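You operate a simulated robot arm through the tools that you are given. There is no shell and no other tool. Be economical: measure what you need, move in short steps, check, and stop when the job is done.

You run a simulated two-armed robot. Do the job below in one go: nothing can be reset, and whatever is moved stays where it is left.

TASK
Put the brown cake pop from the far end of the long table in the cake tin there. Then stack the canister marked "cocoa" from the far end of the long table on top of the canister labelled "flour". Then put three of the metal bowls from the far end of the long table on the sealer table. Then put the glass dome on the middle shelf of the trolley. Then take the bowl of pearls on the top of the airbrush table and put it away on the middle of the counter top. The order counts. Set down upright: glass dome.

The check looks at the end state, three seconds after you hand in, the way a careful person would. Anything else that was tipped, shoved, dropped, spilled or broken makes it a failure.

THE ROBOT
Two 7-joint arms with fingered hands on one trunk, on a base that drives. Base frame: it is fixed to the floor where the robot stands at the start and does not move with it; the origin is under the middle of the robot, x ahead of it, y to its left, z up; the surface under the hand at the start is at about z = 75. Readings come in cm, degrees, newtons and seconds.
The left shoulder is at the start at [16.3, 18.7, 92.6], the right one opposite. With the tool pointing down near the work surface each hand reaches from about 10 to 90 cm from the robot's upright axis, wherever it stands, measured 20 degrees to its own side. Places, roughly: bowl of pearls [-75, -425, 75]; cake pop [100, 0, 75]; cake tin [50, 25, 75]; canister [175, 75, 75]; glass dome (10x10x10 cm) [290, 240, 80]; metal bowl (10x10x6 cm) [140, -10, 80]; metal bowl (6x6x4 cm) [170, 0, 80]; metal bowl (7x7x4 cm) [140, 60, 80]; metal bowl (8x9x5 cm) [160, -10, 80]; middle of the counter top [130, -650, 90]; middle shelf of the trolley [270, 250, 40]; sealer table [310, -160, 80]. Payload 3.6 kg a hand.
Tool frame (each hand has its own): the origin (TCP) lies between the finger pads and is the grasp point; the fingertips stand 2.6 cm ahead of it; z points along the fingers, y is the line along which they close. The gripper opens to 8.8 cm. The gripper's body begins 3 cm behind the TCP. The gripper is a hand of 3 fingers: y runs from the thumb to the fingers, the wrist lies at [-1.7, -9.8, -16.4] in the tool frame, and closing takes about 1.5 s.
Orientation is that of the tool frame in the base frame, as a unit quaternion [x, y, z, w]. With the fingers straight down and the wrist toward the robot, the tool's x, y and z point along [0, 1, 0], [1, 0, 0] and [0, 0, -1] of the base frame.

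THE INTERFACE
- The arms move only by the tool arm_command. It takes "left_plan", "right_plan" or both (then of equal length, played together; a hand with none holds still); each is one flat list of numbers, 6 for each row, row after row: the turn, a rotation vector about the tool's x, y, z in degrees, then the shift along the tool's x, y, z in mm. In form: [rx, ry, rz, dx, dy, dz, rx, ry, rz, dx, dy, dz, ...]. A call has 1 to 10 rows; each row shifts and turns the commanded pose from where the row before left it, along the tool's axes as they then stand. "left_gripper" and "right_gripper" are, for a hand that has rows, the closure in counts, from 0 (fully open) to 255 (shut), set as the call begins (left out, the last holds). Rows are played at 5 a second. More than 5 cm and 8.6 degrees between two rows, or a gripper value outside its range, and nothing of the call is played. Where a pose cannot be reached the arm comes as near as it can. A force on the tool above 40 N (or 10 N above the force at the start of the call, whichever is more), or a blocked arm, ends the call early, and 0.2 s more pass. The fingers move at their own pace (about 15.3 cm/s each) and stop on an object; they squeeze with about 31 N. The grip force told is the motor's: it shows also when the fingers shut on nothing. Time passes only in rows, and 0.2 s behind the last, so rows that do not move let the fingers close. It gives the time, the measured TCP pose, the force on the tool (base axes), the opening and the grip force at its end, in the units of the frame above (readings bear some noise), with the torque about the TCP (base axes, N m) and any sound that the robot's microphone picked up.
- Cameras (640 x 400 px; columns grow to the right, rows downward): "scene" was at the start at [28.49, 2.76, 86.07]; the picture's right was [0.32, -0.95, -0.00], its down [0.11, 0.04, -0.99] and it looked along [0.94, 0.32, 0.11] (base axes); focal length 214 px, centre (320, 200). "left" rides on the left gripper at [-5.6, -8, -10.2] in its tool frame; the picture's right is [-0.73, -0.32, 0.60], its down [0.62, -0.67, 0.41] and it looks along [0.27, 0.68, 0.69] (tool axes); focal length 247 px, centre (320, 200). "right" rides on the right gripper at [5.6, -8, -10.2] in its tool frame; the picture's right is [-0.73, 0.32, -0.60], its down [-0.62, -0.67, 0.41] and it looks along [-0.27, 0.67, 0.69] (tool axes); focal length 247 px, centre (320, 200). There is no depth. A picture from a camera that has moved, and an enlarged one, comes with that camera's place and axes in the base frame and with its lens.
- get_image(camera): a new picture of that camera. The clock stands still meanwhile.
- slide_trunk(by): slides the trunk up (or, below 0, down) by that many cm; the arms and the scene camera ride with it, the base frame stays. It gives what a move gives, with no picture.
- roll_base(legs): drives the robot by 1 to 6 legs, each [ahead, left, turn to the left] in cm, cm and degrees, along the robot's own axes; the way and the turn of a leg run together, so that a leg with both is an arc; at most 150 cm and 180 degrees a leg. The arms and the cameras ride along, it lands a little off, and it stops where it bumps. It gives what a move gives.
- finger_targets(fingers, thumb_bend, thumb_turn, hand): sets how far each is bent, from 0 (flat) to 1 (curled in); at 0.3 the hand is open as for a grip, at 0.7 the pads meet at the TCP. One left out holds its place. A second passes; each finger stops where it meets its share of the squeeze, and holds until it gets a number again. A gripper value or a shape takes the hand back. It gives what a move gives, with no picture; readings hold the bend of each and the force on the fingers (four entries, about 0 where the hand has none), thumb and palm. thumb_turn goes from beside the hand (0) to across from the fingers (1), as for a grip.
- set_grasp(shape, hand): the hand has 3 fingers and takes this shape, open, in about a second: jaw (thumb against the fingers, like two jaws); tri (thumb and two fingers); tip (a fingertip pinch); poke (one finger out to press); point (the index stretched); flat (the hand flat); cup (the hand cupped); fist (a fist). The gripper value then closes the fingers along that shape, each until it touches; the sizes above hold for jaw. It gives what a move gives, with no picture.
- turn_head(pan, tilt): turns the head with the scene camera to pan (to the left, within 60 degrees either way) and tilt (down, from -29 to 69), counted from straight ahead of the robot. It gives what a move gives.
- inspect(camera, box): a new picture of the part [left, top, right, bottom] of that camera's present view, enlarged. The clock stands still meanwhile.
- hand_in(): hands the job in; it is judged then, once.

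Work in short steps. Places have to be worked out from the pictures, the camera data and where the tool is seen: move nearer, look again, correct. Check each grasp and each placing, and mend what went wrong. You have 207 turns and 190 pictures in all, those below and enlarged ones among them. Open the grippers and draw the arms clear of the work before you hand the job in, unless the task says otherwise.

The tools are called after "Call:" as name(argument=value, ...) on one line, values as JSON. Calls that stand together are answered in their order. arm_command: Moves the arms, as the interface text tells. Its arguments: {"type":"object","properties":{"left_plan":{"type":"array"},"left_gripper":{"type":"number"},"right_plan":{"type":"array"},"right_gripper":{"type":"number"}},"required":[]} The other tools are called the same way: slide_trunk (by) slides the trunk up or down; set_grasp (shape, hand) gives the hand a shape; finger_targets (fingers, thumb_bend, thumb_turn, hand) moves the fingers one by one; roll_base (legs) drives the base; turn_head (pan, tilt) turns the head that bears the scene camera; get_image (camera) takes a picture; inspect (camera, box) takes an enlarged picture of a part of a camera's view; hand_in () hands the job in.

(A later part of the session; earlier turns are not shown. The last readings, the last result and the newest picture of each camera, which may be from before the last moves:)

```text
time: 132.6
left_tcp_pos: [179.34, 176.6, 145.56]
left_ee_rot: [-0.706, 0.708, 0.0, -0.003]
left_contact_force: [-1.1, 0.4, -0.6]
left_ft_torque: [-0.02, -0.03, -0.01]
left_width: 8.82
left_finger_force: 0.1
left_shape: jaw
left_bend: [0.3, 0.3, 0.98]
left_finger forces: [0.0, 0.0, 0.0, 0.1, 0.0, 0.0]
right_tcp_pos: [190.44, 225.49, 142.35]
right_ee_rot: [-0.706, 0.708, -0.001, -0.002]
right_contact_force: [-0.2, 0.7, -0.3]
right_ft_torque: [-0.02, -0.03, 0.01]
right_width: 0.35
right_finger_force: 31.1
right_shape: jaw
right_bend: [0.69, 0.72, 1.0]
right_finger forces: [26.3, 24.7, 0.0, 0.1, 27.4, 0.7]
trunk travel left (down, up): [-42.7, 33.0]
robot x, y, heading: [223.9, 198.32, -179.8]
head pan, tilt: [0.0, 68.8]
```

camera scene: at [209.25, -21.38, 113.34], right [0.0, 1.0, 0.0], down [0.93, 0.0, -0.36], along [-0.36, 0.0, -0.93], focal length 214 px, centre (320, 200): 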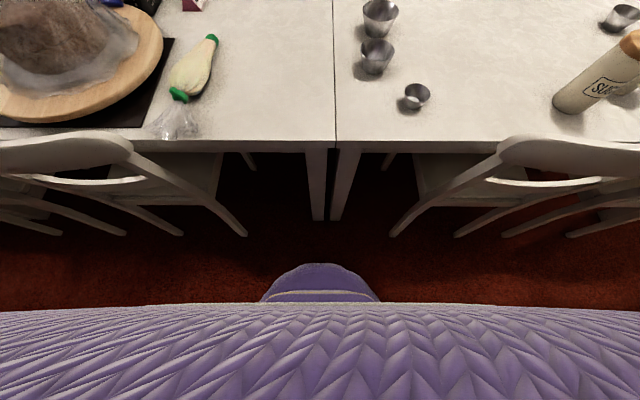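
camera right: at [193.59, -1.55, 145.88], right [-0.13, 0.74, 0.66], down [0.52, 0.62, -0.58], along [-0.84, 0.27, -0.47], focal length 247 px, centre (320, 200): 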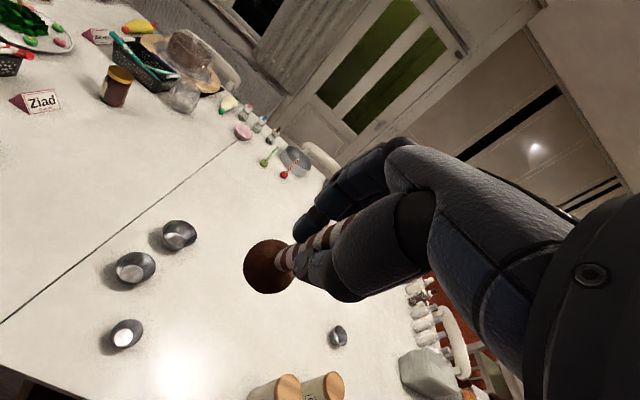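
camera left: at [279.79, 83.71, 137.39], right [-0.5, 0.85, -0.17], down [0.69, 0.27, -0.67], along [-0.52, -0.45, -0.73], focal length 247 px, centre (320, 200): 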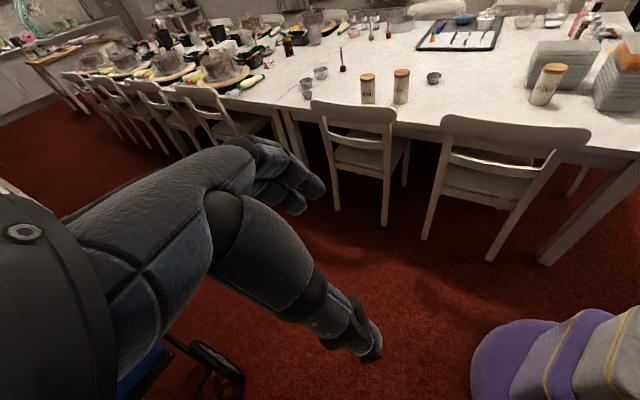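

Smooth. Now forward through the gap between tables, and turn round on the near side.

Call:
roll_base(legs=[[137, -5, 0], [130, -2, 0], [0, 0, 180]])

Call:
turn_head(pan=-50, tilt=30)

Call:
get_image(camera="scene")

```text
time: 148.0
left_tcp_pos: [-60.8, 162.98, 145.41]
left_ee_rot: [0.904, -0.427, 0.001, 0.001]
left_contact_force: [0.5, -0.3, 0.0]
left_ft_torque: [0.0, 0.02, -0.01]
left_width: 8.82
left_finger_force: 0.0
left_shape: jaw
left_bend: [0.3, 0.3, 0.98]
left_finger forces: [0.0, 0.0, 0.1, 0.0, 0.0, 0.1]
right_tcp_pos: [-83.49, 207.68, 142.38]
right_ee_rot: [0.904, -0.428, 0.001, -0.001]
right_contact_force: [-0.4, 1.2, 0.3]
right_ft_torque: [0.01, -0.02, 0.01]
right_width: 0.34
right_finger_force: 31.3
right_shape: jaw
right_bend: [0.69, 0.72, 1.0]
right_finger forces: [26.7, 25.2, 0.1, 0.0, 27.5, 0.7]
trunk travel left (down, up): [-42.7, 33.0]
robot x, y, heading: [-40.33, 208.46, -140.5]
head pan, tilt: [0.0, 68.8]
stopped in leg 3: the robot was blocked; the commanded pose is now the measured one
```

```text
time: 149.2
left_tcp_pos: [-61.02, 163.11, 145.51]
left_ee_rot: [0.904, -0.427, 0.002, 0.002]
left_contact_force: [0.2, -0.2, 0.0]
left_ft_torque: [0.02, 0.04, -0.02]
left_width: 8.81
left_finger_force: 0.0
left_shape: jaw
left_bend: [0.3, 0.3, 0.98]
left_finger forces: [0.1, 0.1, 0.0, 0.0, 0.0, 0.1]
right_tcp_pos: [-83.69, 207.75, 142.35]
right_ee_rot: [0.904, -0.428, 0.001, 0.0]
right_contact_force: [0.1, 0.2, -0.9]
right_ft_torque: [0.02, 0.02, -0.03]
right_width: 0.32
right_finger_force: 30.7
right_shape: jaw
right_bend: [0.69, 0.72, 1.0]
right_finger forces: [26.7, 25.1, 0.0, 0.0, 27.4, 0.7]
trunk travel left (down, up): [-42.7, 33.0]
robot x, y, heading: [-40.46, 207.92, -140.3]
head pan, tilt: [-50.0, 30.0]
```

```text
144 pictures are left
camera scene: at [-60.24, 200.94, 118.48], right [0.18, 0.98, 0.0], down [0.49, -0.09, -0.87], along [-0.85, 0.15, -0.5], focal length 214 px, centre (320, 200)
```

scene: 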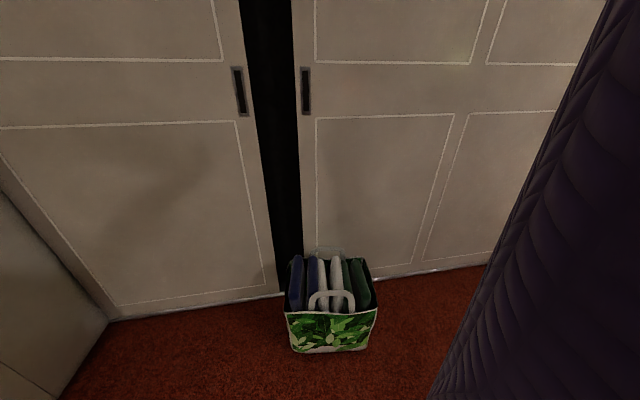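

Nothing obvious touches; retry the turn in smaller bits.

Call:
roll_base(legs=[[0, 0, 40]])

```text
time: 150.5
left_tcp_pos: [-50.59, 159.59, 145.53]
left_ee_rot: [0.945, -0.326, 0.002, 0.001]
left_contact_force: [0.2, -0.5, -0.1]
left_ft_torque: [0.0, 0.03, -0.05]
left_width: 8.81
left_finger_force: 0.0
left_shape: jaw
left_bend: [0.3, 0.3, 0.98]
left_finger forces: [0.0, 0.0, 0.0, 0.1, 0.1, 0.0]
right_tcp_pos: [-82.36, 198.17, 142.36]
right_ee_rot: [0.945, -0.327, 0.001, 0.0]
right_contact_force: [0.4, -1.2, 0.2]
right_ft_torque: [0.02, 0.01, 0.02]
right_width: 0.33
right_finger_force: 30.7
right_shape: jaw
right_bend: [0.69, 0.72, 1.0]
right_finger forces: [26.7, 25.3, 0.0, 0.0, 27.4, 0.7]
trunk travel left (down, up): [-42.7, 33.0]
robot x, y, heading: [-40.62, 208.58, -127.4]
head pan, tilt: [-50.0, 30.0]
stopped in leg 1: the robot was blocked; the commanded pose is now the measured one
```

Look left and with the hand cameras for what is touching.

Call:
turn_head(pan=60, tilt=50)

Call:
get_image(camera="scene")

Call:
get_image(camera="left")

Call:
get_image(camera="right")

```text
time: 152.4
left_tcp_pos: [-50.61, 159.65, 145.4]
left_ee_rot: [0.945, -0.326, 0.002, 0.001]
left_contact_force: [0.0, -0.3, -0.4]
left_ft_torque: [0.01, 0.01, -0.01]
left_width: 8.81
left_finger_force: 0.0
left_shape: jaw
left_bend: [0.3, 0.3, 0.98]
left_finger forces: [0.0, 0.0, 0.0, 0.1, 0.0, 0.0]
right_tcp_pos: [-82.43, 198.37, 142.29]
right_ee_rot: [0.945, -0.328, 0.001, -0.001]
right_contact_force: [-0.5, 0.0, -0.3]
right_ft_torque: [-0.01, 0.01, -0.01]
right_width: 0.32
right_finger_force: 30.9
right_shape: jaw
right_bend: [0.69, 0.72, 1.0]
right_finger forces: [26.8, 25.2, 0.1, 0.0, 27.5, 0.8]
trunk travel left (down, up): [-42.7, 33.0]
robot x, y, heading: [-40.34, 208.19, -127.7]
head pan, tilt: [60.0, 50.0]
```

```text
143 pictures are left
camera scene: at [-46.2, 190.05, 115.53], right [-0.93, -0.38, 0.0], down [-0.29, 0.71, -0.64], along [0.24, -0.59, -0.77], focal length 214 px, centre (320, 200)
```

scene: 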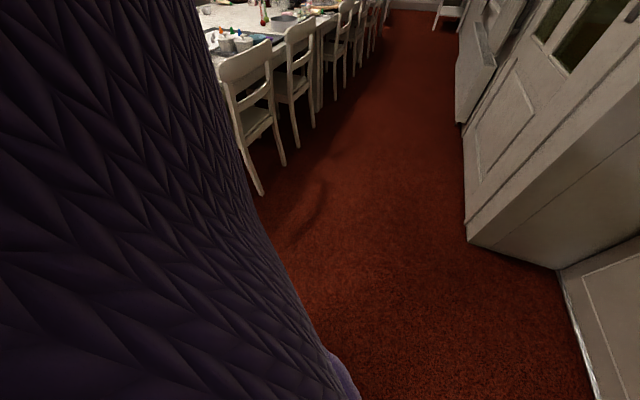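

```text
142 pictures are left
camera left: at [-50.22, 169.63, 155.74], right [-0.38, 0.7, -0.6], down [0.9, 0.14, -0.41], along [-0.2, -0.7, -0.68], focal length 247 px, centre (320, 200)
```

left: 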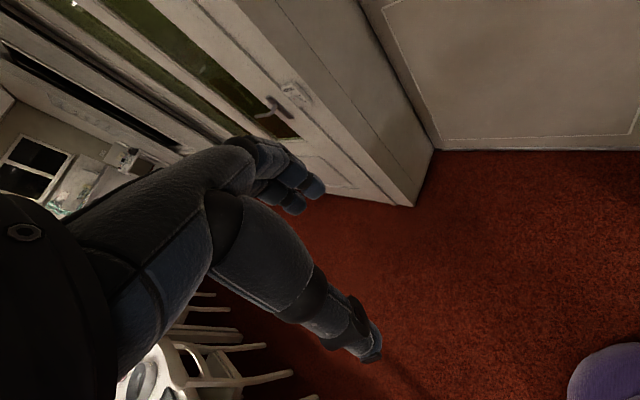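

```text
141 pictures are left
camera right: at [-73.23, 201.26, 152.59], right [-0.78, 0.2, 0.6], down [-0.08, 0.91, -0.41], along [-0.63, -0.37, -0.69], focal length 247 px, centre (320, 200)
```

right: 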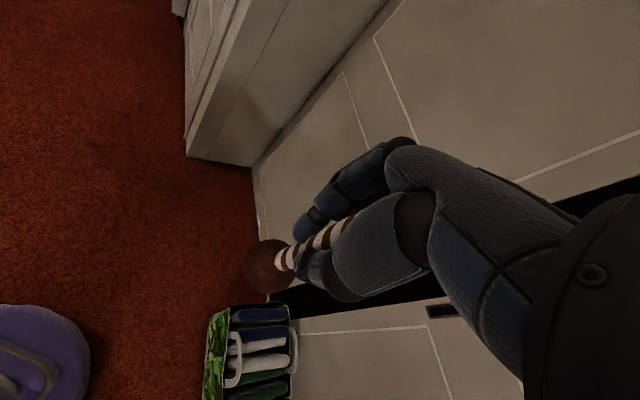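

No contact visible. Try moving away slightly (ahead 12 cm), then turning left.

Call:
roll_base(legs=[[12, 0, 0], [0, 0, 37]])

```text
time: 153.9
left_tcp_pos: [-57.91, 150.4, 145.41]
left_ee_rot: [0.946, -0.325, 0.003, 0.001]
left_contact_force: [0.1, -0.1, 0.1]
left_ft_torque: [-0.03, 0.04, -0.02]
left_width: 8.81
left_finger_force: 0.1
left_shape: jaw
left_bend: [0.3, 0.3, 0.98]
left_finger forces: [0.0, 0.0, 0.0, 0.1, 0.0, 0.0]
right_tcp_pos: [-89.7, 189.03, 142.44]
right_ee_rot: [0.945, -0.327, 0.002, 0.0]
right_contact_force: [-0.7, 0.3, -0.2]
right_ft_torque: [0.02, 0.01, 0.0]
right_width: 0.3
right_finger_force: 31.2
right_shape: jaw
right_bend: [0.69, 0.72, 1.0]
right_finger forces: [26.8, 25.3, 0.1, 0.0, 27.4, 0.8]
trunk travel left (down, up): [-42.7, 33.0]
robot x, y, heading: [-47.95, 198.7, -128.0]
head pan, tilt: [60.0, 50.0]
stopped in leg 2: the robot was blocked; the commanded pose is now the measured one
```

Turning left is refused immediately; test turning right.

Call:
roll_base(legs=[[0, 0, -30]])

```text
time: 155.3
left_tcp_pos: [-73.44, 156.43, 145.33]
left_ee_rot: [0.879, -0.477, 0.003, 0.002]
left_contact_force: [0.1, -0.1, -0.2]
left_ft_torque: [0.0, -0.04, 0.02]
left_width: 8.83
left_finger_force: 0.0
left_shape: jaw
left_bend: [0.3, 0.3, 0.98]
left_finger forces: [0.1, 0.0, 0.0, 0.1, 0.0, 0.0]
right_tcp_pos: [-90.84, 203.3, 142.27]
right_ee_rot: [0.878, -0.479, 0.002, -0.001]
right_contact_force: [-1.0, -0.5, -0.5]
right_ft_torque: [0.01, -0.03, 0.03]
right_width: 0.31
right_finger_force: 31.0
right_shape: jaw
right_bend: [0.71, 0.72, 1.0]
right_finger forces: [26.9, 25.4, 0.1, 0.0, 27.6, 0.7]
trunk travel left (down, up): [-42.7, 33.0]
robot x, y, heading: [-47.77, 198.94, -146.9]
head pan, tilt: [60.0, 50.0]
stopped in leg 1: the robot was blocked; the commanded pose is now the measured one
```

Blocked both ways - maybe I'm dragging something. Look as far back as possible on both sides.

Call:
turn_head(pan=-60, tilt=55)

Call:
get_image(camera="scene")

```text
time: 157.3
left_tcp_pos: [-73.25, 156.22, 145.44]
left_ee_rot: [0.879, -0.477, 0.002, 0.003]
left_contact_force: [-0.5, 0.0, -0.5]
left_ft_torque: [-0.02, -0.01, 0.02]
left_width: 8.8
left_finger_force: 0.0
left_shape: jaw
left_bend: [0.3, 0.3, 0.98]
left_finger forces: [0.1, 0.0, 0.0, 0.1, 0.0, 0.0]
right_tcp_pos: [-90.76, 203.28, 142.4]
right_ee_rot: [0.878, -0.479, 0.001, 0.0]
right_contact_force: [0.3, 0.0, -0.5]
right_ft_torque: [0.02, 0.01, 0.01]
right_width: 0.33
right_finger_force: 31.0
right_shape: jaw
right_bend: [0.71, 0.72, 1.0]
right_finger forces: [26.9, 25.4, 0.1, 0.1, 27.6, 0.7]
trunk travel left (down, up): [-42.7, 33.0]
robot x, y, heading: [-47.87, 198.49, -146.7]
head pan, tilt: [-60.0, 55.0]
```

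```text
140 pictures are left
camera scene: at [-66.03, 194.45, 114.88], right [0.45, 0.89, 0.0], down [0.73, -0.37, -0.57], along [-0.51, 0.26, -0.82], focal length 214 px, centre (320, 200)
```

scene: 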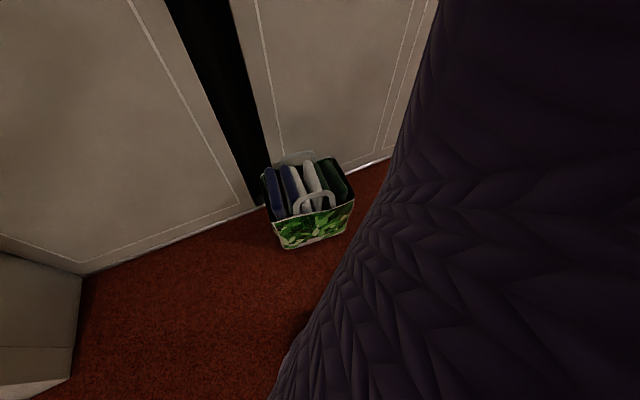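

Possibly the wheeled cart got caught behind me. Rotate the left hand about its axis to look back with its camera.

Call:
arm_command(left_plan=[0, 0, -8.5, 0, 0, 0, 0, 0, -8.5, 0, 0, 0, 0, 0, -8.5, 0, 0, 0, 0, 0, -8.5, 0, 0, 0, 0, 0, -8.5, 0, 0, 0, 0, 0, -8.5, 0, 0, 0, 0, 0, -8.5, 0, 0, 0, 0, 0, -8.5, 0, 0, 0, 0, 0, -8.5, 0, 0, 0, 0, 0, -8.5, 0, 0, 0])

Call:
get_image(camera="left")

```text
time: 159.5
left_tcp_pos: [-73.42, 156.28, 145.56]
left_ee_rot: [0.97, 0.243, 0.0, 0.004]
left_contact_force: [0.4, -0.3, -0.4]
left_ft_torque: [0.0, -0.02, 0.0]
left_width: 8.8
left_finger_force: 0.0
left_shape: jaw
left_bend: [0.3, 0.3, 0.98]
left_finger forces: [0.1, 0.0, 0.0, 0.0, 0.0, 0.0]
right_tcp_pos: [-90.73, 203.29, 142.32]
right_ee_rot: [0.878, -0.478, 0.001, 0.0]
right_contact_force: [-0.3, 1.0, -0.6]
right_ft_torque: [0.0, -0.01, 0.02]
right_width: 0.32
right_finger_force: 31.2
right_shape: jaw
right_bend: [0.71, 0.72, 1.0]
right_finger forces: [27.0, 25.6, 0.1, 0.0, 27.6, 0.6]
trunk travel left (down, up): [-42.7, 33.0]
robot x, y, heading: [-47.86, 198.96, -146.7]
head pan, tilt: [-60.0, 55.0]
```

```text
139 pictures are left
camera left: at [-82.1, 160.9, 155.79], right [-0.8, -0.07, -0.6], down [0.24, 0.88, -0.42], along [0.56, -0.47, -0.68], focal length 247 px, centre (320, 200)
```

left: 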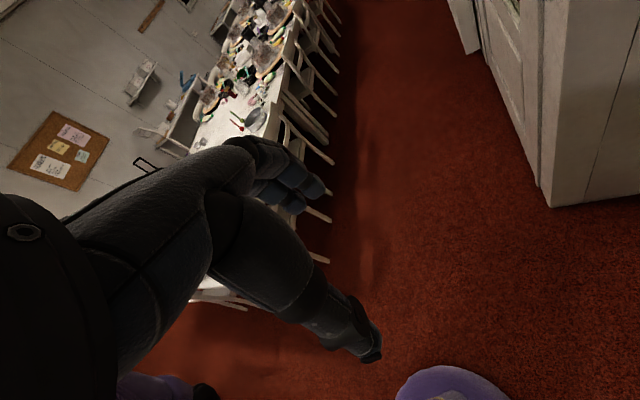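

The cart handle is still at the wall. Rotate further to look backward.

Call:
arm_command(left_plan=[0, 0, -8.5, 0, 0, 0, 0, 0, -8.5, 0, 0, 0, 0, 0, -8.5, 0, 0, 0, 0, 0, -8.5, 0, 0, 0, 0, 0, -8.5, 0, 0, 0, 0, 0, -8.5, 0, 0, 0, 0, 0, -8.5, 0, 0, 0, 0, 0, -8.5, 0, 0, 0])

Call:
get_image(camera="left")

```text
time: 161.3
left_tcp_pos: [-69.52, 157.17, 134.17]
left_ee_rot: [0.732, 0.682, -0.004, -0.005]
left_contact_force: [0.2, 0.1, -0.2]
left_ft_torque: [0.03, 0.01, -0.01]
left_width: 8.81
left_finger_force: 0.0
left_shape: jaw
left_bend: [0.3, 0.3, 0.98]
left_finger forces: [0.0, 0.0, 0.1, 0.0, 0.1, 0.0]
left hand out of reach, approached as far as the arm can: row 2, 3, 4, 5, 6, 7, 8
right_tcp_pos: [-90.68, 203.32, 142.42]
right_ee_rot: [0.878, -0.479, 0.001, 0.0]
right_contact_force: [0.0, -0.2, -0.1]
right_ft_torque: [-0.05, 0.02, 0.02]
right_width: 0.31
right_finger_force: 30.6
right_shape: jaw
right_bend: [0.71, 0.72, 1.0]
right_finger forces: [27.0, 25.5, 0.0, 0.0, 27.5, 0.8]
trunk travel left (down, up): [-42.7, 33.0]
robot x, y, heading: [-48.08, 199.14, -146.7]
head pan, tilt: [-60.0, 55.0]
```

```text
138 pictures are left
camera left: at [-77.82, 152.25, 144.63], right [-0.38, -0.71, -0.6], down [-0.62, 0.67, -0.4], along [0.68, 0.22, -0.69], focal length 247 px, centre (320, 200)
```

left: 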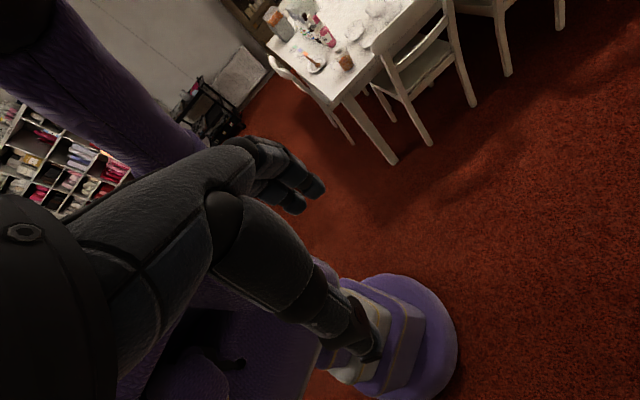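

The left side and rear-left are clear; base is a small round one. Check the right side the same way with the right hand (pop stays held).

Call:
arm_command(right_plan=[0, 0, 8.5, 0, 0, 0, 0, 0, 8.5, 0, 0, 0, 0, 0, 8.5, 0, 0, 0, 0, 0, 8.5, 0, 0, 0, 0, 0, 8.5, 0, 0, 0, 0, 0, 8.5, 0, 0, 0, 0, 0, 8.5, 0, 0, 0, 0, 0, 8.5, 0, 0, 0, 0, 0, 8.5, 0, 0, 0, 0, 0, 8.5, 0, 0, 0])

Call:
get_image(camera="right")

```text
time: 163.5
left_tcp_pos: [-69.55, 157.13, 134.19]
left_ee_rot: [0.732, 0.681, -0.004, -0.005]
left_contact_force: [-0.2, 0.3, -0.2]
left_ft_torque: [-0.02, 0.03, 0.01]
left_width: 8.8
left_finger_force: 0.0
left_shape: jaw
left_bend: [0.3, 0.3, 0.98]
left_finger forces: [0.0, 0.0, 0.0, 0.0, 0.1, 0.0]
right_tcp_pos: [-91.24, 202.57, 141.72]
right_ee_rot: [-0.322, 0.947, -0.001, 0.001]
right_contact_force: [-0.1, 0.5, 0.3]
right_ft_torque: [-0.03, -0.01, -0.01]
right_width: 0.32
right_finger_force: 30.8
right_shape: jaw
right_bend: [0.71, 0.72, 1.0]
right_finger forces: [27.9, 26.6, 0.1, 0.0, 27.3, 0.9]
right hand out of reach, approached as far as the arm can: row 9, 10
trunk travel left (down, up): [-42.7, 33.0]
robot x, y, heading: [-47.63, 198.94, -146.7]
head pan, tilt: [-60.0, 55.0]
```

```text
137 pictures are left
camera right: at [-90.87, 192.86, 151.95], right [0.39, 0.7, 0.6], down [0.9, -0.15, -0.41], along [-0.2, 0.7, -0.69], focal length 247 px, centre (320, 200)
```

right: 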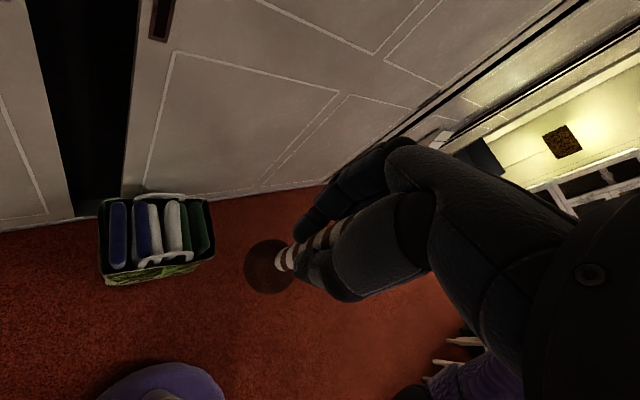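

All clear around me. Try the turn again in small legs.

Call:
roll_base(legs=[[0, 0, 15], [0, 0, 15]])

```text
time: 165.2
left_tcp_pos: [-57.16, 152.71, 134.17]
left_ee_rot: [0.63, 0.776, -0.004, -0.003]
left_contact_force: [0.7, -0.3, 0.0]
left_ft_torque: [0.01, 0.0, 0.02]
left_width: 8.8
left_finger_force: 0.1
left_shape: jaw
left_bend: [0.3, 0.3, 0.98]
left_finger forces: [0.1, 0.0, 0.0, 0.0, 0.0, 0.1]
right_tcp_pos: [-90.52, 190.47, 141.8]
right_ee_rot: [-0.452, 0.892, -0.001, 0.001]
right_contact_force: [-0.4, 0.8, -0.9]
right_ft_torque: [-0.01, -0.01, -0.01]
right_width: 0.3
right_finger_force: 30.9
right_shape: jaw
right_bend: [0.71, 0.72, 1.0]
right_finger forces: [28.0, 26.6, 0.0, 0.1, 27.3, 0.7]
trunk travel left (down, up): [-42.7, 33.0]
robot x, y, heading: [-47.78, 199.01, -130.9]
head pan, tilt: [-60.0, 55.0]
stopped in leg 2: the robot was blocked; the commanded pose is now the measured one
```

Call:
roll_base(legs=[[0, 0, 12]])

Call:
roll_base(legs=[[15, 0, 0]])

```text
time: 166.3
left_tcp_pos: [-47.39, 151.67, 134.13]
left_ee_rot: [0.545, 0.838, -0.005, -0.003]
left_contact_force: [0.2, 0.2, -0.6]
left_ft_torque: [0.03, 0.0, 0.0]
left_width: 8.77
left_finger_force: 0.1
left_shape: jaw
left_bend: [0.3, 0.3, 0.98]
left_finger forces: [0.0, 0.1, 0.0, 0.0, 0.1, 0.1]
right_tcp_pos: [-87.89, 181.87, 141.8]
right_ee_rot: [-0.543, 0.84, 0.0, 0.002]
right_contact_force: [-1.2, 0.3, 0.1]
right_ft_torque: [0.02, 0.02, 0.0]
right_width: 0.31
right_finger_force: 30.8
right_shape: jaw
right_bend: [0.71, 0.72, 1.0]
right_finger forces: [28.2, 26.7, 0.0, 0.0, 27.3, 0.7]
trunk travel left (down, up): [-42.7, 33.0]
robot x, y, heading: [-47.92, 199.1, -118.9]
head pan, tilt: [-60.0, 55.0]
```

```text
time: 167.7
left_tcp_pos: [-54.89, 138.5, 134.14]
left_ee_rot: [0.547, 0.837, -0.003, -0.004]
left_contact_force: [0.4, -0.5, 0.1]
left_ft_torque: [-0.01, 0.0, 0.01]
left_width: 8.8
left_finger_force: 0.2
left_shape: jaw
left_bend: [0.3, 0.3, 0.98]
left_finger forces: [0.0, 0.1, 0.1, 0.1, 0.1, 0.0]
right_tcp_pos: [-95.14, 168.54, 141.84]
right_ee_rot: [-0.543, 0.84, 0.0, 0.001]
right_contact_force: [-0.3, -0.7, -0.1]
right_ft_torque: [0.0, 0.01, -0.01]
right_width: 0.31
right_finger_force: 31.0
right_shape: jaw
right_bend: [0.71, 0.72, 1.0]
right_finger forces: [28.0, 26.7, 0.0, 0.0, 27.3, 0.7]
trunk travel left (down, up): [-42.7, 33.0]
robot x, y, heading: [-55.21, 185.39, -119.1]
head pan, tilt: [-60.0, 55.0]
```

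It turns freely now; those blocks look spurious. Restore both hands' yaw, then continue turning.

Call:
arm_command(left_plan=[0, 0, 8.4, 0, 0, 0, 0, 0, 8.4, 0, 0, 0, 0, 0, 8.4, 0, 0, 0, 0, 0, 8.4, 0, 0, 0, 0, 0, 8.4, 0, 0, 0, 0, 0, 8.4, 0, 0, 0, 0, 0, 8.4, 0, 0, 0, 0, 0, 8.4, 0, 0, 0, 0, 0, 8.4, 0, 0, 0, 0, 0, 8.4, 0, 0, 0], right_plan=[0, 0, -8.5, 0, 0, 0, 0, 0, -8.5, 0, 0, 0, 0, 0, -8.5, 0, 0, 0, 0, 0, -8.5, 0, 0, 0, 0, 0, -8.5, 0, 0, 0, 0, 0, -8.5, 0, 0, 0, 0, 0, -8.5, 0, 0, 0, 0, 0, -8.5, 0, 0, 0, 0, 0, -8.5, 0, 0, 0, 0, 0, -8.5, 0, 0, 0])

Call:
arm_command(left_plan=[0, 0, 8.4, 0, 0, 0, 0, 0, 8.4, 0, 0, 0, 0, 0, 8.4, 0, 0, 0, 0, 0, 8.4, 0, 0, 0, 0, 0, 8.4, 0, 0, 0, 0, 0, 8.4, 0, 0, 0, 0, 0, 8.4, 0, 0, 0])

Call:
roll_base(legs=[[0, 0, 20], [0, 0, 20], [0, 0, 20], [0, 0, 20], [0, 0, 20], [0, 0, 19]])

```text
time: 169.9
left_tcp_pos: [-54.8, 138.5, 134.15]
left_ee_rot: [0.967, 0.255, -0.006, 0.0]
left_contact_force: [-0.3, -0.8, -0.9]
left_ft_torque: [0.03, -0.01, 0.02]
left_width: 8.77
left_finger_force: 0.1
left_shape: jaw
left_bend: [0.3, 0.3, 0.98]
left_finger forces: [0.1, 0.0, 0.1, 0.0, 0.1, 0.0]
right_tcp_pos: [-95.23, 168.45, 141.73]
right_ee_rot: [0.968, -0.251, 0.002, -0.001]
right_contact_force: [-0.1, -0.7, 0.9]
right_ft_torque: [0.02, -0.02, 0.02]
right_width: 0.32
right_finger_force: 31.4
right_shape: jaw
right_bend: [0.71, 0.72, 1.0]
right_finger forces: [29.0, 27.7, 0.1, 0.0, 27.1, 1.0]
trunk travel left (down, up): [-42.7, 33.0]
robot x, y, heading: [-54.77, 185.57, -119.0]
head pan, tilt: [-60.0, 55.0]
```

```text
time: 171.5
left_tcp_pos: [-54.64, 138.5, 134.07]
left_ee_rot: [0.968, -0.252, -0.005, 0.003]
left_contact_force: [-0.2, -0.1, -0.6]
left_ft_torque: [-0.01, 0.03, -0.02]
left_width: 8.8
left_finger_force: 0.0
left_shape: jaw
left_bend: [0.3, 0.3, 0.98]
left_finger forces: [0.0, 0.1, 0.1, 0.1, 0.0, 0.0]
right_tcp_pos: [-95.17, 168.42, 141.72]
right_ee_rot: [0.968, -0.252, 0.001, 0.0]
right_contact_force: [0.1, 0.1, -0.4]
right_ft_torque: [-0.03, 0.02, -0.01]
right_width: 0.3
right_finger_force: 31.3
right_shape: jaw
right_bend: [0.71, 0.72, 1.0]
right_finger forces: [29.1, 27.8, 0.1, 0.1, 27.2, 1.0]
trunk travel left (down, up): [-42.7, 33.0]
robot x, y, heading: [-54.85, 185.49, -119.0]
head pan, tilt: [-60.0, 55.0]
```

```text
time: 172.5
left_tcp_pos: [-49.31, 138.78, 134.16]
left_ee_rot: [0.981, -0.195, -0.006, 0.003]
left_contact_force: [0.1, 0.2, 0.5]
left_ft_torque: [-0.01, 0.01, 0.05]
left_width: 8.81
left_finger_force: 0.0
left_shape: jaw
left_bend: [0.3, 0.3, 0.98]
left_finger forces: [0.1, 0.1, 0.0, 0.0, 0.0, 0.1]
right_tcp_pos: [-92.93, 164.11, 141.88]
right_ee_rot: [0.98, -0.197, 0.001, -0.001]
right_contact_force: [-0.4, -0.8, -0.3]
right_ft_torque: [0.01, -0.04, -0.01]
right_width: 0.33
right_finger_force: 30.6
right_shape: jaw
right_bend: [0.71, 0.72, 1.0]
right_finger forces: [29.2, 28.0, 0.0, 0.1, 27.4, 0.9]
trunk travel left (down, up): [-42.7, 33.0]
robot x, y, heading: [-55.31, 185.47, -112.3]
head pan, tilt: [-60.0, 55.0]
stopped in leg 1: the robot was blocked; the commanded pose is now the measured one
```

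Blocked again. Try arcs: turning while moving forward, to see whether that passes.

Call:
roll_base(legs=[[20, 0, 20]])

```text
time: 174.1
left_tcp_pos: [-37.77, 124.15, 134.04]
left_ee_rot: [1.0, -0.02, -0.005, 0.004]
left_contact_force: [0.3, 0.1, -1.0]
left_ft_torque: [0.0, 0.01, 0.02]
left_width: 8.81
left_finger_force: 0.1
left_shape: jaw
left_bend: [0.3, 0.3, 0.98]
left_finger forces: [0.0, 0.0, 0.1, 0.0, 0.1, 0.0]
right_tcp_pos: [-87.47, 132.88, 141.74]
right_ee_rot: [1.0, -0.021, 0.002, -0.002]
right_contact_force: [0.6, -1.0, -1.0]
right_ft_torque: [0.03, 0.01, 0.01]
right_width: 0.31
right_finger_force: 31.2
right_shape: jaw
right_bend: [0.71, 0.72, 1.0]
right_finger forces: [29.2, 27.9, 0.0, 0.0, 27.5, 1.0]
trunk travel left (down, up): [-42.7, 33.0]
robot x, y, heading: [-59.28, 166.38, -92.2]
head pan, tilt: [-60.0, 55.0]
```

Good. Continue to y≈10 with x≈-42.

Call:
roll_base(legs=[[20, 14, 0], [70, 3, 0], [62, 0, 0]])

Call:
roll_base(legs=[[0, 0, 30], [0, 0, 30], [0, 0, 31]])

```text
time: 179.5
left_tcp_pos: [-22.56, 36.15, 134.19]
left_ee_rot: [1.0, -0.014, -0.005, 0.004]
left_contact_force: [0.0, 0.3, -0.2]
left_ft_torque: [0.01, 0.05, -0.03]
left_width: 8.78
left_finger_force: 0.0
left_shape: jaw
left_bend: [0.3, 0.3, 0.98]
left_finger forces: [0.1, 0.1, 0.0, 0.1, 0.0, 0.1]
right_tcp_pos: [-72.46, 44.03, 141.88]
right_ee_rot: [1.0, -0.014, 0.001, -0.001]
right_contact_force: [-0.2, -0.3, -0.6]
right_ft_torque: [0.0, 0.03, 0.02]
right_width: 0.32
right_finger_force: 30.4
right_shape: jaw
right_bend: [0.71, 0.72, 1.0]
right_finger forces: [29.2, 28.0, 0.0, 0.1, 27.4, 1.1]
trunk travel left (down, up): [-42.7, 33.0]
robot x, y, heading: [-45.01, 77.36, -91.3]
head pan, tilt: [-60.0, 55.0]
stopped in leg 2: the robot was blocked; the commanded pose is now the measured one
```

```text
time: 184.3
left_tcp_pos: [-3.13, 99.84, 134.27]
left_ee_rot: [0.718, 0.696, 0.0, 0.006]
left_contact_force: [0.9, 0.6, -0.3]
left_ft_torque: [-0.03, 0.02, 0.0]
left_width: 8.8
left_finger_force: 0.2
left_shape: jaw
left_bend: [0.3, 0.3, 0.98]
left_finger forces: [0.0, 0.1, 0.1, 0.0, 0.0, 0.0]
right_tcp_pos: [-11.22, 50.13, 141.7]
right_ee_rot: [0.719, 0.695, 0.0, -0.002]
right_contact_force: [1.0, -0.2, 0.1]
right_ft_torque: [-0.01, -0.02, 0.0]
right_width: 0.32
right_finger_force: 31.4
right_shape: jaw
right_bend: [0.71, 0.72, 1.0]
right_finger forces: [29.3, 28.0, 0.0, 0.0, 27.2, 1.0]
trunk travel left (down, up): [-42.7, 33.0]
robot x, y, heading: [-44.87, 77.98, -1.2]
head pan, tilt: [-60.0, 55.0]
```

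Now facing the table. Strafe right to y≈2.

Call:
roll_base(legs=[[0, -38, 0], [0, -38, 1]])

Call:
turn_head(pan=0, tilt=45)

Call:
get_image(camera="scene")

```text
time: 187.3
left_tcp_pos: [-4.24, 56.96, 134.39]
left_ee_rot: [0.714, 0.7, 0.001, 0.005]
left_contact_force: [-1.3, -1.8, 0.4]
left_ft_torque: [0.05, 0.01, 0.05]
left_width: 8.83
left_finger_force: 0.1
left_shape: jaw
left_bend: [0.3, 0.3, 0.98]
left_finger forces: [0.0, 0.0, 0.0, 0.0, 0.1, 0.0]
right_tcp_pos: [-11.86, 7.03, 141.6]
right_ee_rot: [0.716, 0.699, 0.002, -0.003]
right_contact_force: [0.1, -1.0, -1.2]
right_ft_torque: [0.06, 0.01, 0.01]
right_width: 0.31
right_finger_force: 30.7
right_shape: jaw
right_bend: [0.71, 0.72, 1.0]
right_finger forces: [29.2, 28.1, 0.0, 0.0, 27.1, 0.9]
trunk travel left (down, up): [-42.7, 33.0]
robot x, y, heading: [-45.56, 34.97, -1.2]
head pan, tilt: [-60.0, 55.0]
stopped in leg 2: the robot was blocked; the commanded pose is now the measured one
```

```text
time: 188.6
left_tcp_pos: [-4.23, 57.41, 134.22]
left_ee_rot: [0.714, 0.7, 0.0, 0.007]
left_contact_force: [-0.8, -0.1, -0.2]
left_ft_torque: [-0.04, 0.02, 0.0]
left_width: 8.8
left_finger_force: 0.1
left_shape: jaw
left_bend: [0.3, 0.3, 0.98]
left_finger forces: [0.0, 0.0, 0.0, 0.0, 0.1, 0.0]
right_tcp_pos: [-11.84, 7.63, 141.75]
right_ee_rot: [0.715, 0.699, 0.0, -0.001]
right_contact_force: [-0.2, -0.4, -0.7]
right_ft_torque: [0.01, 0.0, 0.02]
right_width: 0.3
right_finger_force: 31.4
right_shape: jaw
right_bend: [0.71, 0.72, 1.0]
right_finger forces: [29.2, 28.1, 0.0, 0.1, 27.2, 1.1]
trunk travel left (down, up): [-42.7, 33.0]
robot x, y, heading: [-45.7, 35.1, -0.8]
head pan, tilt: [0.0, 45.0]
```

```text
136 pictures are left
camera scene: at [-23.42, 34.71, 116.22], right [-0.02, -1.0, 0.0], down [-0.71, 0.01, -0.71], along [0.71, -0.01, -0.71], focal length 214 px, centre (320, 200)
```

scene: 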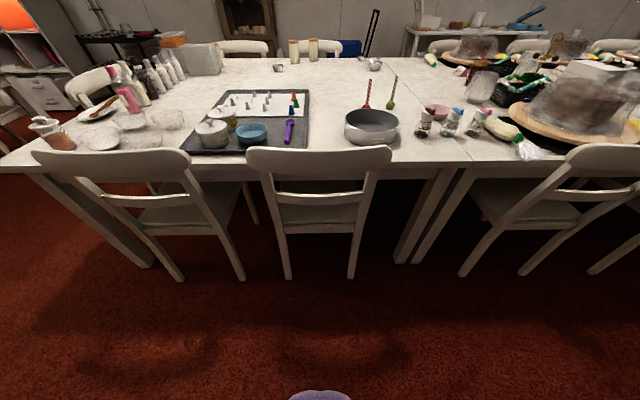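

Chairs undisturbed. Continue: strafe right then forward into the gap.

Call:
roll_base(legs=[[0, -34, 1]])

Call:
roll_base(legs=[[42, 0, 0]])

Call:
get_image(camera="scene")

```text
time: 190.9
left_tcp_pos: [-4.91, 23.62, 134.22]
left_ee_rot: [0.709, 0.705, 0.0, 0.006]
left_contact_force: [0.1, 0.1, 0.3]
left_ft_torque: [0.06, 0.01, 0.03]
left_width: 8.81
left_finger_force: 0.1
left_shape: jaw
left_bend: [0.3, 0.3, 0.98]
left_finger forces: [0.0, 0.1, 0.0, 0.1, 0.0, 0.0]
right_tcp_pos: [-11.82, -26.31, 141.65]
right_ee_rot: [0.71, 0.704, 0.001, -0.001]
right_contact_force: [0.4, -0.7, -0.1]
right_ft_torque: [-0.01, -0.03, -0.02]
right_width: 0.31
right_finger_force: 32.0
right_shape: jaw
right_bend: [0.71, 0.72, 1.0]
right_finger forces: [29.4, 28.1, 0.0, 0.1, 27.1, 1.0]
trunk travel left (down, up): [-42.7, 33.0]
robot x, y, heading: [-46.12, 0.67, -0.2]
head pan, tilt: [0.0, 45.0]
```

```text
time: 192.0
left_tcp_pos: [0.8, 23.71, 134.1]
left_ee_rot: [0.708, 0.706, -0.001, 0.005]
left_contact_force: [0.6, 0.3, -0.6]
left_ft_torque: [-0.01, 0.03, 0.01]
left_width: 8.8
left_finger_force: 0.0
left_shape: jaw
left_bend: [0.3, 0.3, 0.98]
left_finger forces: [0.1, 0.0, 0.1, 0.0, 0.0, 0.0]
right_tcp_pos: [-5.94, -26.35, 141.54]
right_ee_rot: [0.71, 0.704, -0.001, -0.003]
right_contact_force: [0.2, 0.5, -0.9]
right_ft_torque: [0.05, 0.06, 0.03]
right_width: 0.3
right_finger_force: 31.1
right_shape: jaw
right_bend: [0.71, 0.72, 1.0]
right_finger forces: [29.4, 28.1, 0.0, 0.0, 27.1, 1.0]
trunk travel left (down, up): [-42.7, 33.0]
robot x, y, heading: [-40.82, 0.57, -0.2]
head pan, tilt: [0.0, 45.0]
stopped in leg 1: the robot was blocked; the commanded pose is now the measured one
```

```text
135 pictures are left
camera scene: at [-18.08, 0.65, 116.12], right [0.0, -1.0, 0.0], down [-0.71, 0.0, -0.7], along [0.7, 0.0, -0.71], focal length 214 px, centre (320, 200)
```

scene: 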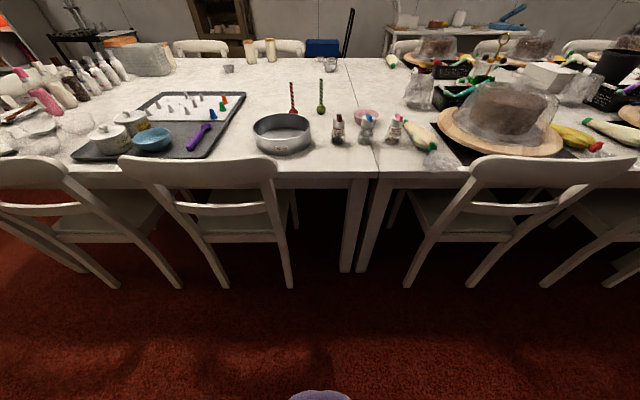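

The way is clear (gap ±). Try forward again.

Call:
roll_base(legs=[[20, 0, 0]])

Call:
roll_base(legs=[[18, 0, 0]])

Call:
turn_head(pan=15, tilt=60)

Call:
get_image(camera="scene")

```text
time: 193.6
left_tcp_pos: [20.66, 23.83, 134.2]
left_ee_rot: [0.708, 0.706, 0.0, 0.007]
left_contact_force: [0.1, 0.4, -0.1]
left_ft_torque: [0.02, 0.02, 0.01]
left_width: 8.82
left_finger_force: 0.0
left_shape: jaw
left_bend: [0.3, 0.3, 0.98]
left_finger forces: [0.1, 0.0, 0.0, 0.0, 0.0, 0.0]
right_tcp_pos: [13.89, -26.04, 141.73]
right_ee_rot: [0.709, 0.705, 0.002, -0.002]
right_contact_force: [-0.1, 0.3, -0.7]
right_ft_torque: [0.0, 0.0, -0.03]
right_width: 0.31
right_finger_force: 30.8
right_shape: jaw
right_bend: [0.71, 0.72, 1.0]
right_finger forces: [29.3, 28.2, 0.0, 0.1, 27.2, 1.0]
trunk travel left (down, up): [-42.7, 33.0]
robot x, y, heading: [-20.26, 0.57, 0.2]
head pan, tilt: [0.0, 45.0]
```

```text
time: 195.1
left_tcp_pos: [38.92, 23.54, 134.23]
left_ee_rot: [0.71, 0.705, 0.0, 0.006]
left_contact_force: [0.3, -0.6, -0.2]
left_ft_torque: [-0.02, 0.03, -0.01]
left_width: 8.8
left_finger_force: 0.1
left_shape: jaw
left_bend: [0.3, 0.3, 0.98]
left_finger forces: [0.0, 0.1, 0.1, 0.1, 0.0, 0.0]
right_tcp_pos: [32.03, -26.33, 141.8]
right_ee_rot: [0.71, 0.704, 0.001, -0.001]
right_contact_force: [0.1, -0.6, -0.4]
right_ft_torque: [-0.01, 0.0, 0.02]
right_width: 0.32
right_finger_force: 31.2
right_shape: jaw
right_bend: [0.71, 0.72, 1.0]
right_finger forces: [29.3, 28.0, 0.0, 0.0, 27.3, 1.0]
trunk travel left (down, up): [-42.7, 33.0]
robot x, y, heading: [-2.46, 0.72, -0.0]
head pan, tilt: [0.0, 45.0]
```

```text
time: 195.9
left_tcp_pos: [38.79, 23.72, 134.35]
left_ee_rot: [0.709, 0.705, 0.001, 0.007]
left_contact_force: [0.6, 0.4, 0.0]
left_ft_torque: [-0.06, -0.01, -0.03]
left_width: 8.81
left_finger_force: 0.0
left_shape: jaw
left_bend: [0.3, 0.3, 0.98]
left_finger forces: [0.0, 0.1, 0.0, 0.0, 0.1, 0.1]
right_tcp_pos: [31.89, -26.32, 141.75]
right_ee_rot: [0.71, 0.704, 0.002, -0.002]
right_contact_force: [-0.3, -0.3, -0.2]
right_ft_torque: [0.0, 0.01, -0.01]
right_width: 0.3
right_finger_force: 30.5
right_shape: jaw
right_bend: [0.71, 0.72, 1.0]
right_finger forces: [29.2, 28.2, 0.0, 0.0, 27.2, 1.0]
trunk travel left (down, up): [-42.7, 33.0]
robot x, y, heading: [-1.94, 0.44, -0.4]
head pan, tilt: [15.0, 60.0]
```

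```text
134 pictures are left
camera scene: at [18.28, 2.33, 114.29], right [0.26, -0.97, 0.0], down [-0.84, -0.22, -0.5], along [0.48, 0.13, -0.87], focal length 214 px, centre (320, 200)
```

scene: 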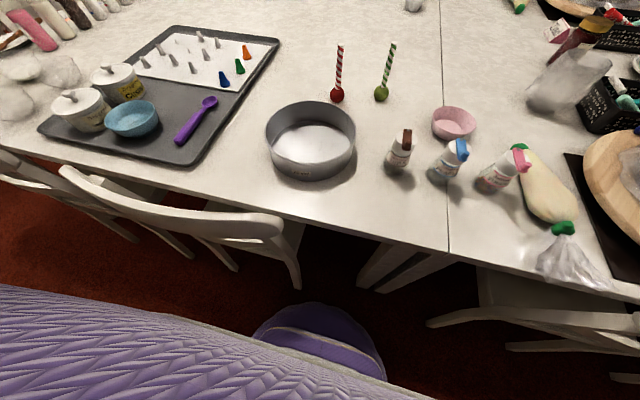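

Tin centre ≈[53.2,14.2]. Move the left hand out of the way to the left and bring the right hand over the tin (still high).

Call:
arm_command(left_plan=[0, 0, 0, 25, 0, 0, 0, 0, 0, 25, 0, 0, 0, 0, 0, 25, 0, 0, 0, 0, 0, 25, 0, 0, 0, 0, 0, 25, 0, 0, 0, 0, 0, 25, 0, 0, 0, 0, 0, 25, 0, 0, 0, 0, 0, 25, 0, 0, 0, 0, 0, 25, 0, 0, 0, 0, 0, 25, 0, 0], right_plan=[0, 0, 0, 40.5, 21.3, 0, 0, 0, 0, 40.5, 21.3, 0, 0, 0, 0, 40.5, 21.3, 0, 0, 0, 0, 40.5, 21.3, 0, 0, 0, 0, 40.5, 21.3, 0, 0, 0, 0, 40.5, 21.3, 0, 0, 0, 0, 40.5, 21.3, 0, 0, 0, 0, 40.5, 21.3, 0, 0, 0, 0, 40.5, 21.3, 0, 0, 0, 0, 40.5, 21.3, 0])

Call:
slide_trunk(by=-36)

Call:
get_image(camera="right")

Call:
get_image(camera="left")

```text
time: 198.1
left_tcp_pos: [39.39, 48.48, 133.88]
left_ee_rot: [0.71, 0.704, 0.001, 0.007]
left_contact_force: [0.2, -0.4, 0.3]
left_ft_torque: [0.03, 0.07, -0.02]
left_width: 8.81
left_finger_force: 0.1
left_shape: jaw
left_bend: [0.3, 0.3, 0.98]
left_finger forces: [0.1, 0.0, 0.1, 0.0, 0.1, 0.0]
right_tcp_pos: [51.29, 9.84, 142.17]
right_ee_rot: [0.71, 0.704, 0.002, -0.001]
right_contact_force: [0.2, -0.6, 0.4]
right_ft_torque: [0.03, 0.02, 0.02]
right_width: 0.31
right_finger_force: 31.1
right_shape: jaw
right_bend: [0.71, 0.72, 1.0]
right_finger forces: [30.9, 28.9, 0.1, 0.0, 27.3, 1.2]
right hand out of reach, approached as far as the arm can: row 10
trunk travel left (down, up): [-42.7, 33.0]
robot x, y, heading: [-2.47, 0.9, -0.3]
head pan, tilt: [15.0, 60.0]
```

```text
time: 201.6
left_tcp_pos: [38.88, 48.62, 98.1]
left_ee_rot: [0.709, 0.705, 0.0, 0.009]
left_contact_force: [0.8, 0.1, -0.5]
left_ft_torque: [0.02, 0.02, -0.02]
left_width: 8.8
left_finger_force: 0.0
left_shape: jaw
left_bend: [0.3, 0.3, 0.98]
left_finger forces: [0.0, 0.0, 0.1, 0.0, 0.1, 0.1]
right_tcp_pos: [51.21, 10.32, 106.11]
right_ee_rot: [0.71, 0.704, 0.001, -0.001]
right_contact_force: [-1.3, -0.5, 0.1]
right_ft_torque: [0.0, -0.02, 0.0]
right_width: 0.33
right_finger_force: 31.5
right_shape: jaw
right_bend: [0.71, 0.72, 1.0]
right_finger forces: [32.0, 29.9, 0.1, 0.0, 27.0, 1.1]
trunk travel left (down, up): [-6.7, 69.0]
robot x, y, heading: [-2.76, 0.73, -0.0]
head pan, tilt: [15.0, 60.0]
```

```text
133 pictures are left
camera right: at [43.08, 15.96, 116.41], right [0.31, -0.74, 0.6], down [-0.67, -0.62, -0.41], along [0.67, -0.27, -0.69], focal length 247 px, centre (320, 200)
```

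right: 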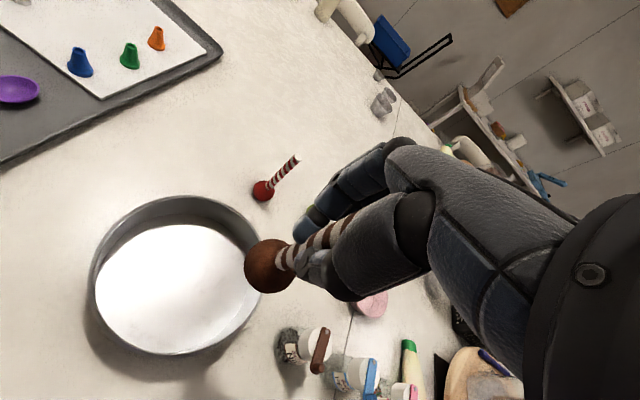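

```text
132 pictures are left
camera left: at [30.77, 43.25, 108.35], right [-0.32, -0.74, -0.6], down [-0.66, 0.62, -0.42], along [0.68, 0.26, -0.68], focal length 247 px, centre (320, 200)
```

left: 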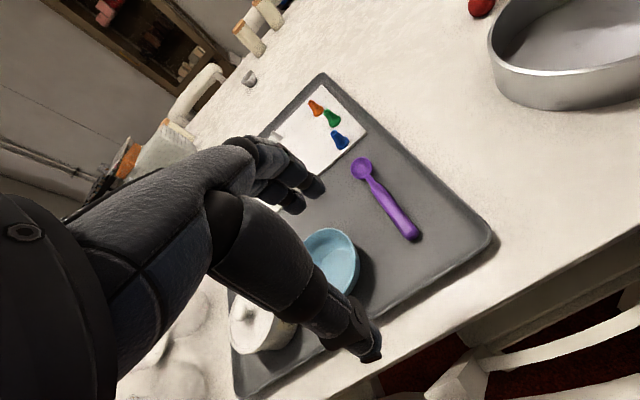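

Left hand is safely above the tray. TCP is ~4 cm off the tin centre toward −y but inside; descend with the arm while nudging +y.

Call:
arm_command(right_plan=[0, 0, 0, 10, 1, 30, 0, 0, 0, 10, 1, 30, 0, 0, 0, 8, 0, 30, 0, 0, 0, 0, 0, 30, 0, 0, 0, 0, 0, 30])

Call:
get_image(camera="right")

```text
time: 202.8
left_tcp_pos: [39.08, 48.53, 98.04]
left_ee_rot: [0.709, 0.705, 0.001, 0.007]
left_contact_force: [-0.3, 0.4, 0.5]
left_ft_torque: [-0.05, 0.03, -0.02]
left_width: 8.83
left_finger_force: 0.0
left_shape: jaw
left_bend: [0.3, 0.3, 0.98]
left_finger forces: [0.0, 0.0, 0.0, 0.0, 0.1, 0.1]
right_tcp_pos: [51.22, 12.92, 91.11]
right_ee_rot: [0.71, 0.704, 0.001, -0.001]
right_contact_force: [-0.6, -0.4, -0.6]
right_ft_torque: [0.01, -0.04, -0.02]
right_width: 0.32
right_finger_force: 31.0
right_shape: jaw
right_bend: [0.71, 0.72, 1.0]
right_finger forces: [32.1, 30.0, 0.0, 0.1, 27.0, 1.2]
trunk travel left (down, up): [-6.7, 69.0]
robot x, y, heading: [-2.43, 0.63, -0.3]
head pan, tilt: [15.0, 60.0]
```

```text
131 pictures are left
camera right: at [43.19, 18.61, 101.26], right [0.31, -0.74, 0.6], down [-0.67, -0.62, -0.41], along [0.67, -0.27, -0.69], focal length 247 px, centre (320, 200)
```

right: 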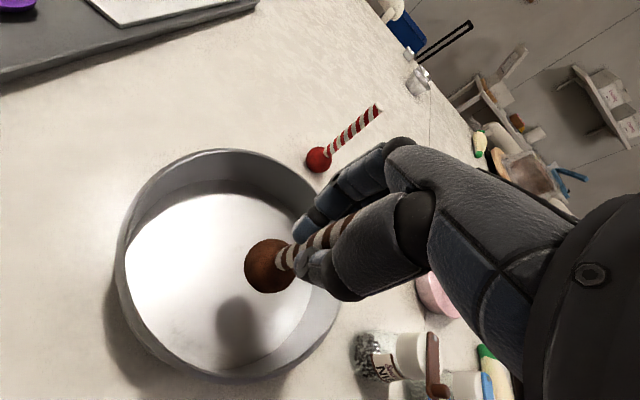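

Well over the tin. Lower 5.8 cm slowly to touch.

Call:
arm_command(right_plan=[0, 0, 0, 0, 0, 20, 0, 0, 0, 0, 0, 20, 0, 0, 0, 0, 0, 12, 0, 0, 0, 0, 0, 6])

Call:
get_image(camera="right")

```text
time: 203.8
left_tcp_pos: [38.95, 48.59, 98.03]
left_ee_rot: [0.709, 0.705, 0.0, 0.008]
left_contact_force: [0.3, -0.2, -0.2]
left_ft_torque: [-0.02, 0.0, -0.03]
left_width: 8.78
left_finger_force: 0.2
left_shape: jaw
left_bend: [0.3, 0.3, 0.98]
left_finger forces: [0.0, 0.0, 0.0, 0.1, 0.0, 0.0]
right_tcp_pos: [51.21, 13.04, 85.15]
right_ee_rot: [0.711, 0.704, 0.001, -0.002]
right_contact_force: [-0.4, -0.3, 0.5]
right_ft_torque: [0.01, 0.02, -0.02]
right_width: 0.31
right_finger_force: 31.4
right_shape: jaw
right_bend: [0.71, 0.72, 1.0]
right_finger forces: [32.0, 30.2, 0.0, 0.0, 26.7, 1.2]
trunk travel left (down, up): [-6.7, 69.0]
robot x, y, heading: [-2.46, 0.93, -0.2]
head pan, tilt: [15.0, 60.0]
```

```text
130 pictures are left
camera right: at [43.26, 18.74, 95.45], right [0.31, -0.74, 0.6], down [-0.67, -0.62, -0.41], along [0.67, -0.27, -0.69], focal length 247 px, centre (320, 200)
```

right: 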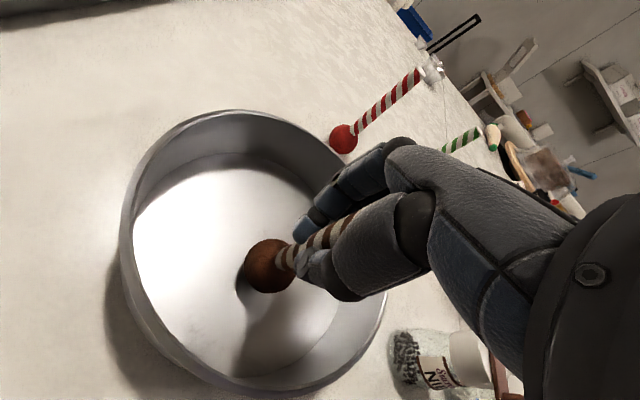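

Almost touching (shadow meets the ball). Down 5 mm and open gently.

Call:
arm_command(right_plan=[0, 0, 0, 0, 0, 3, 0, 0, 0, 0, 0, 3])

Call:
arm_command(right_plan=[0, 0, 0, 0, 0, 0, 0, 0, 0, 0, 0, 0, 0, 0, 0, 0, 0, 0, 0, 0, 0, 0, 0, 0, 0, 0, 0, 0, 0, 0, 0, 0, 0, 0, 0, 0, 0, 0, 0, 0, 0, 0, 0, 0, 0, 0, 0, 0], right_gripper=0)

Call:
get_image(camera="right")

```text
time: 204.4
left_tcp_pos: [38.96, 48.64, 98.03]
left_ee_rot: [0.709, 0.705, 0.001, 0.007]
left_contact_force: [0.2, 0.5, -0.1]
left_ft_torque: [-0.01, -0.02, -0.03]
left_width: 8.79
left_finger_force: 0.0
left_shape: jaw
left_bend: [0.3, 0.3, 0.98]
left_finger forces: [0.1, 0.0, 0.0, 0.1, 0.0, 0.1]
right_tcp_pos: [51.37, 13.13, 84.68]
right_ee_rot: [0.711, 0.704, 0.002, -0.001]
right_contact_force: [-0.8, -0.1, 0.0]
right_ft_torque: [0.0, 0.03, 0.01]
right_width: 0.29
right_finger_force: 31.4
right_shape: jaw
right_bend: [0.71, 0.72, 1.0]
right_finger forces: [32.1, 30.1, 0.0, 0.1, 27.0, 1.4]
trunk travel left (down, up): [-6.7, 69.0]
robot x, y, heading: [-2.32, 0.64, -0.0]
head pan, tilt: [15.0, 60.0]
```

```text
time: 206.2
left_tcp_pos: [38.88, 48.59, 98.01]
left_ee_rot: [0.709, 0.705, 0.001, 0.007]
left_contact_force: [-0.8, -0.2, 0.1]
left_ft_torque: [0.02, 0.01, -0.03]
left_width: 8.79
left_finger_force: 0.1
left_shape: jaw
left_bend: [0.3, 0.3, 0.98]
left_finger forces: [0.0, 0.0, 0.0, 0.1, 0.0, 0.0]
right_tcp_pos: [51.52, 13.08, 84.73]
right_ee_rot: [0.711, 0.704, 0.001, -0.001]
right_contact_force: [-0.1, -0.9, 1.0]
right_ft_torque: [0.0, 0.0, 0.03]
right_width: 8.75
right_finger_force: 0.0
right_shape: jaw
right_bend: [0.3, 0.3, 0.98]
right_finger forces: [0.0, 0.0, 0.0, 0.0, 0.0, 0.1]
trunk travel left (down, up): [-6.7, 69.0]
robot x, y, heading: [-2.26, 0.81, -0.2]
head pan, tilt: [15.0, 60.0]
```

```text
129 pictures are left
camera right: at [43.35, 18.83, 94.87], right [0.31, -0.74, 0.6], down [-0.67, -0.62, -0.41], along [0.67, -0.27, -0.69], focal length 247 px, centre (320, 200)
```

right: 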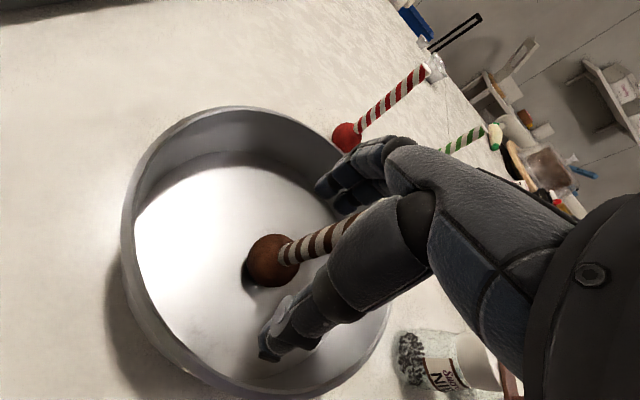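

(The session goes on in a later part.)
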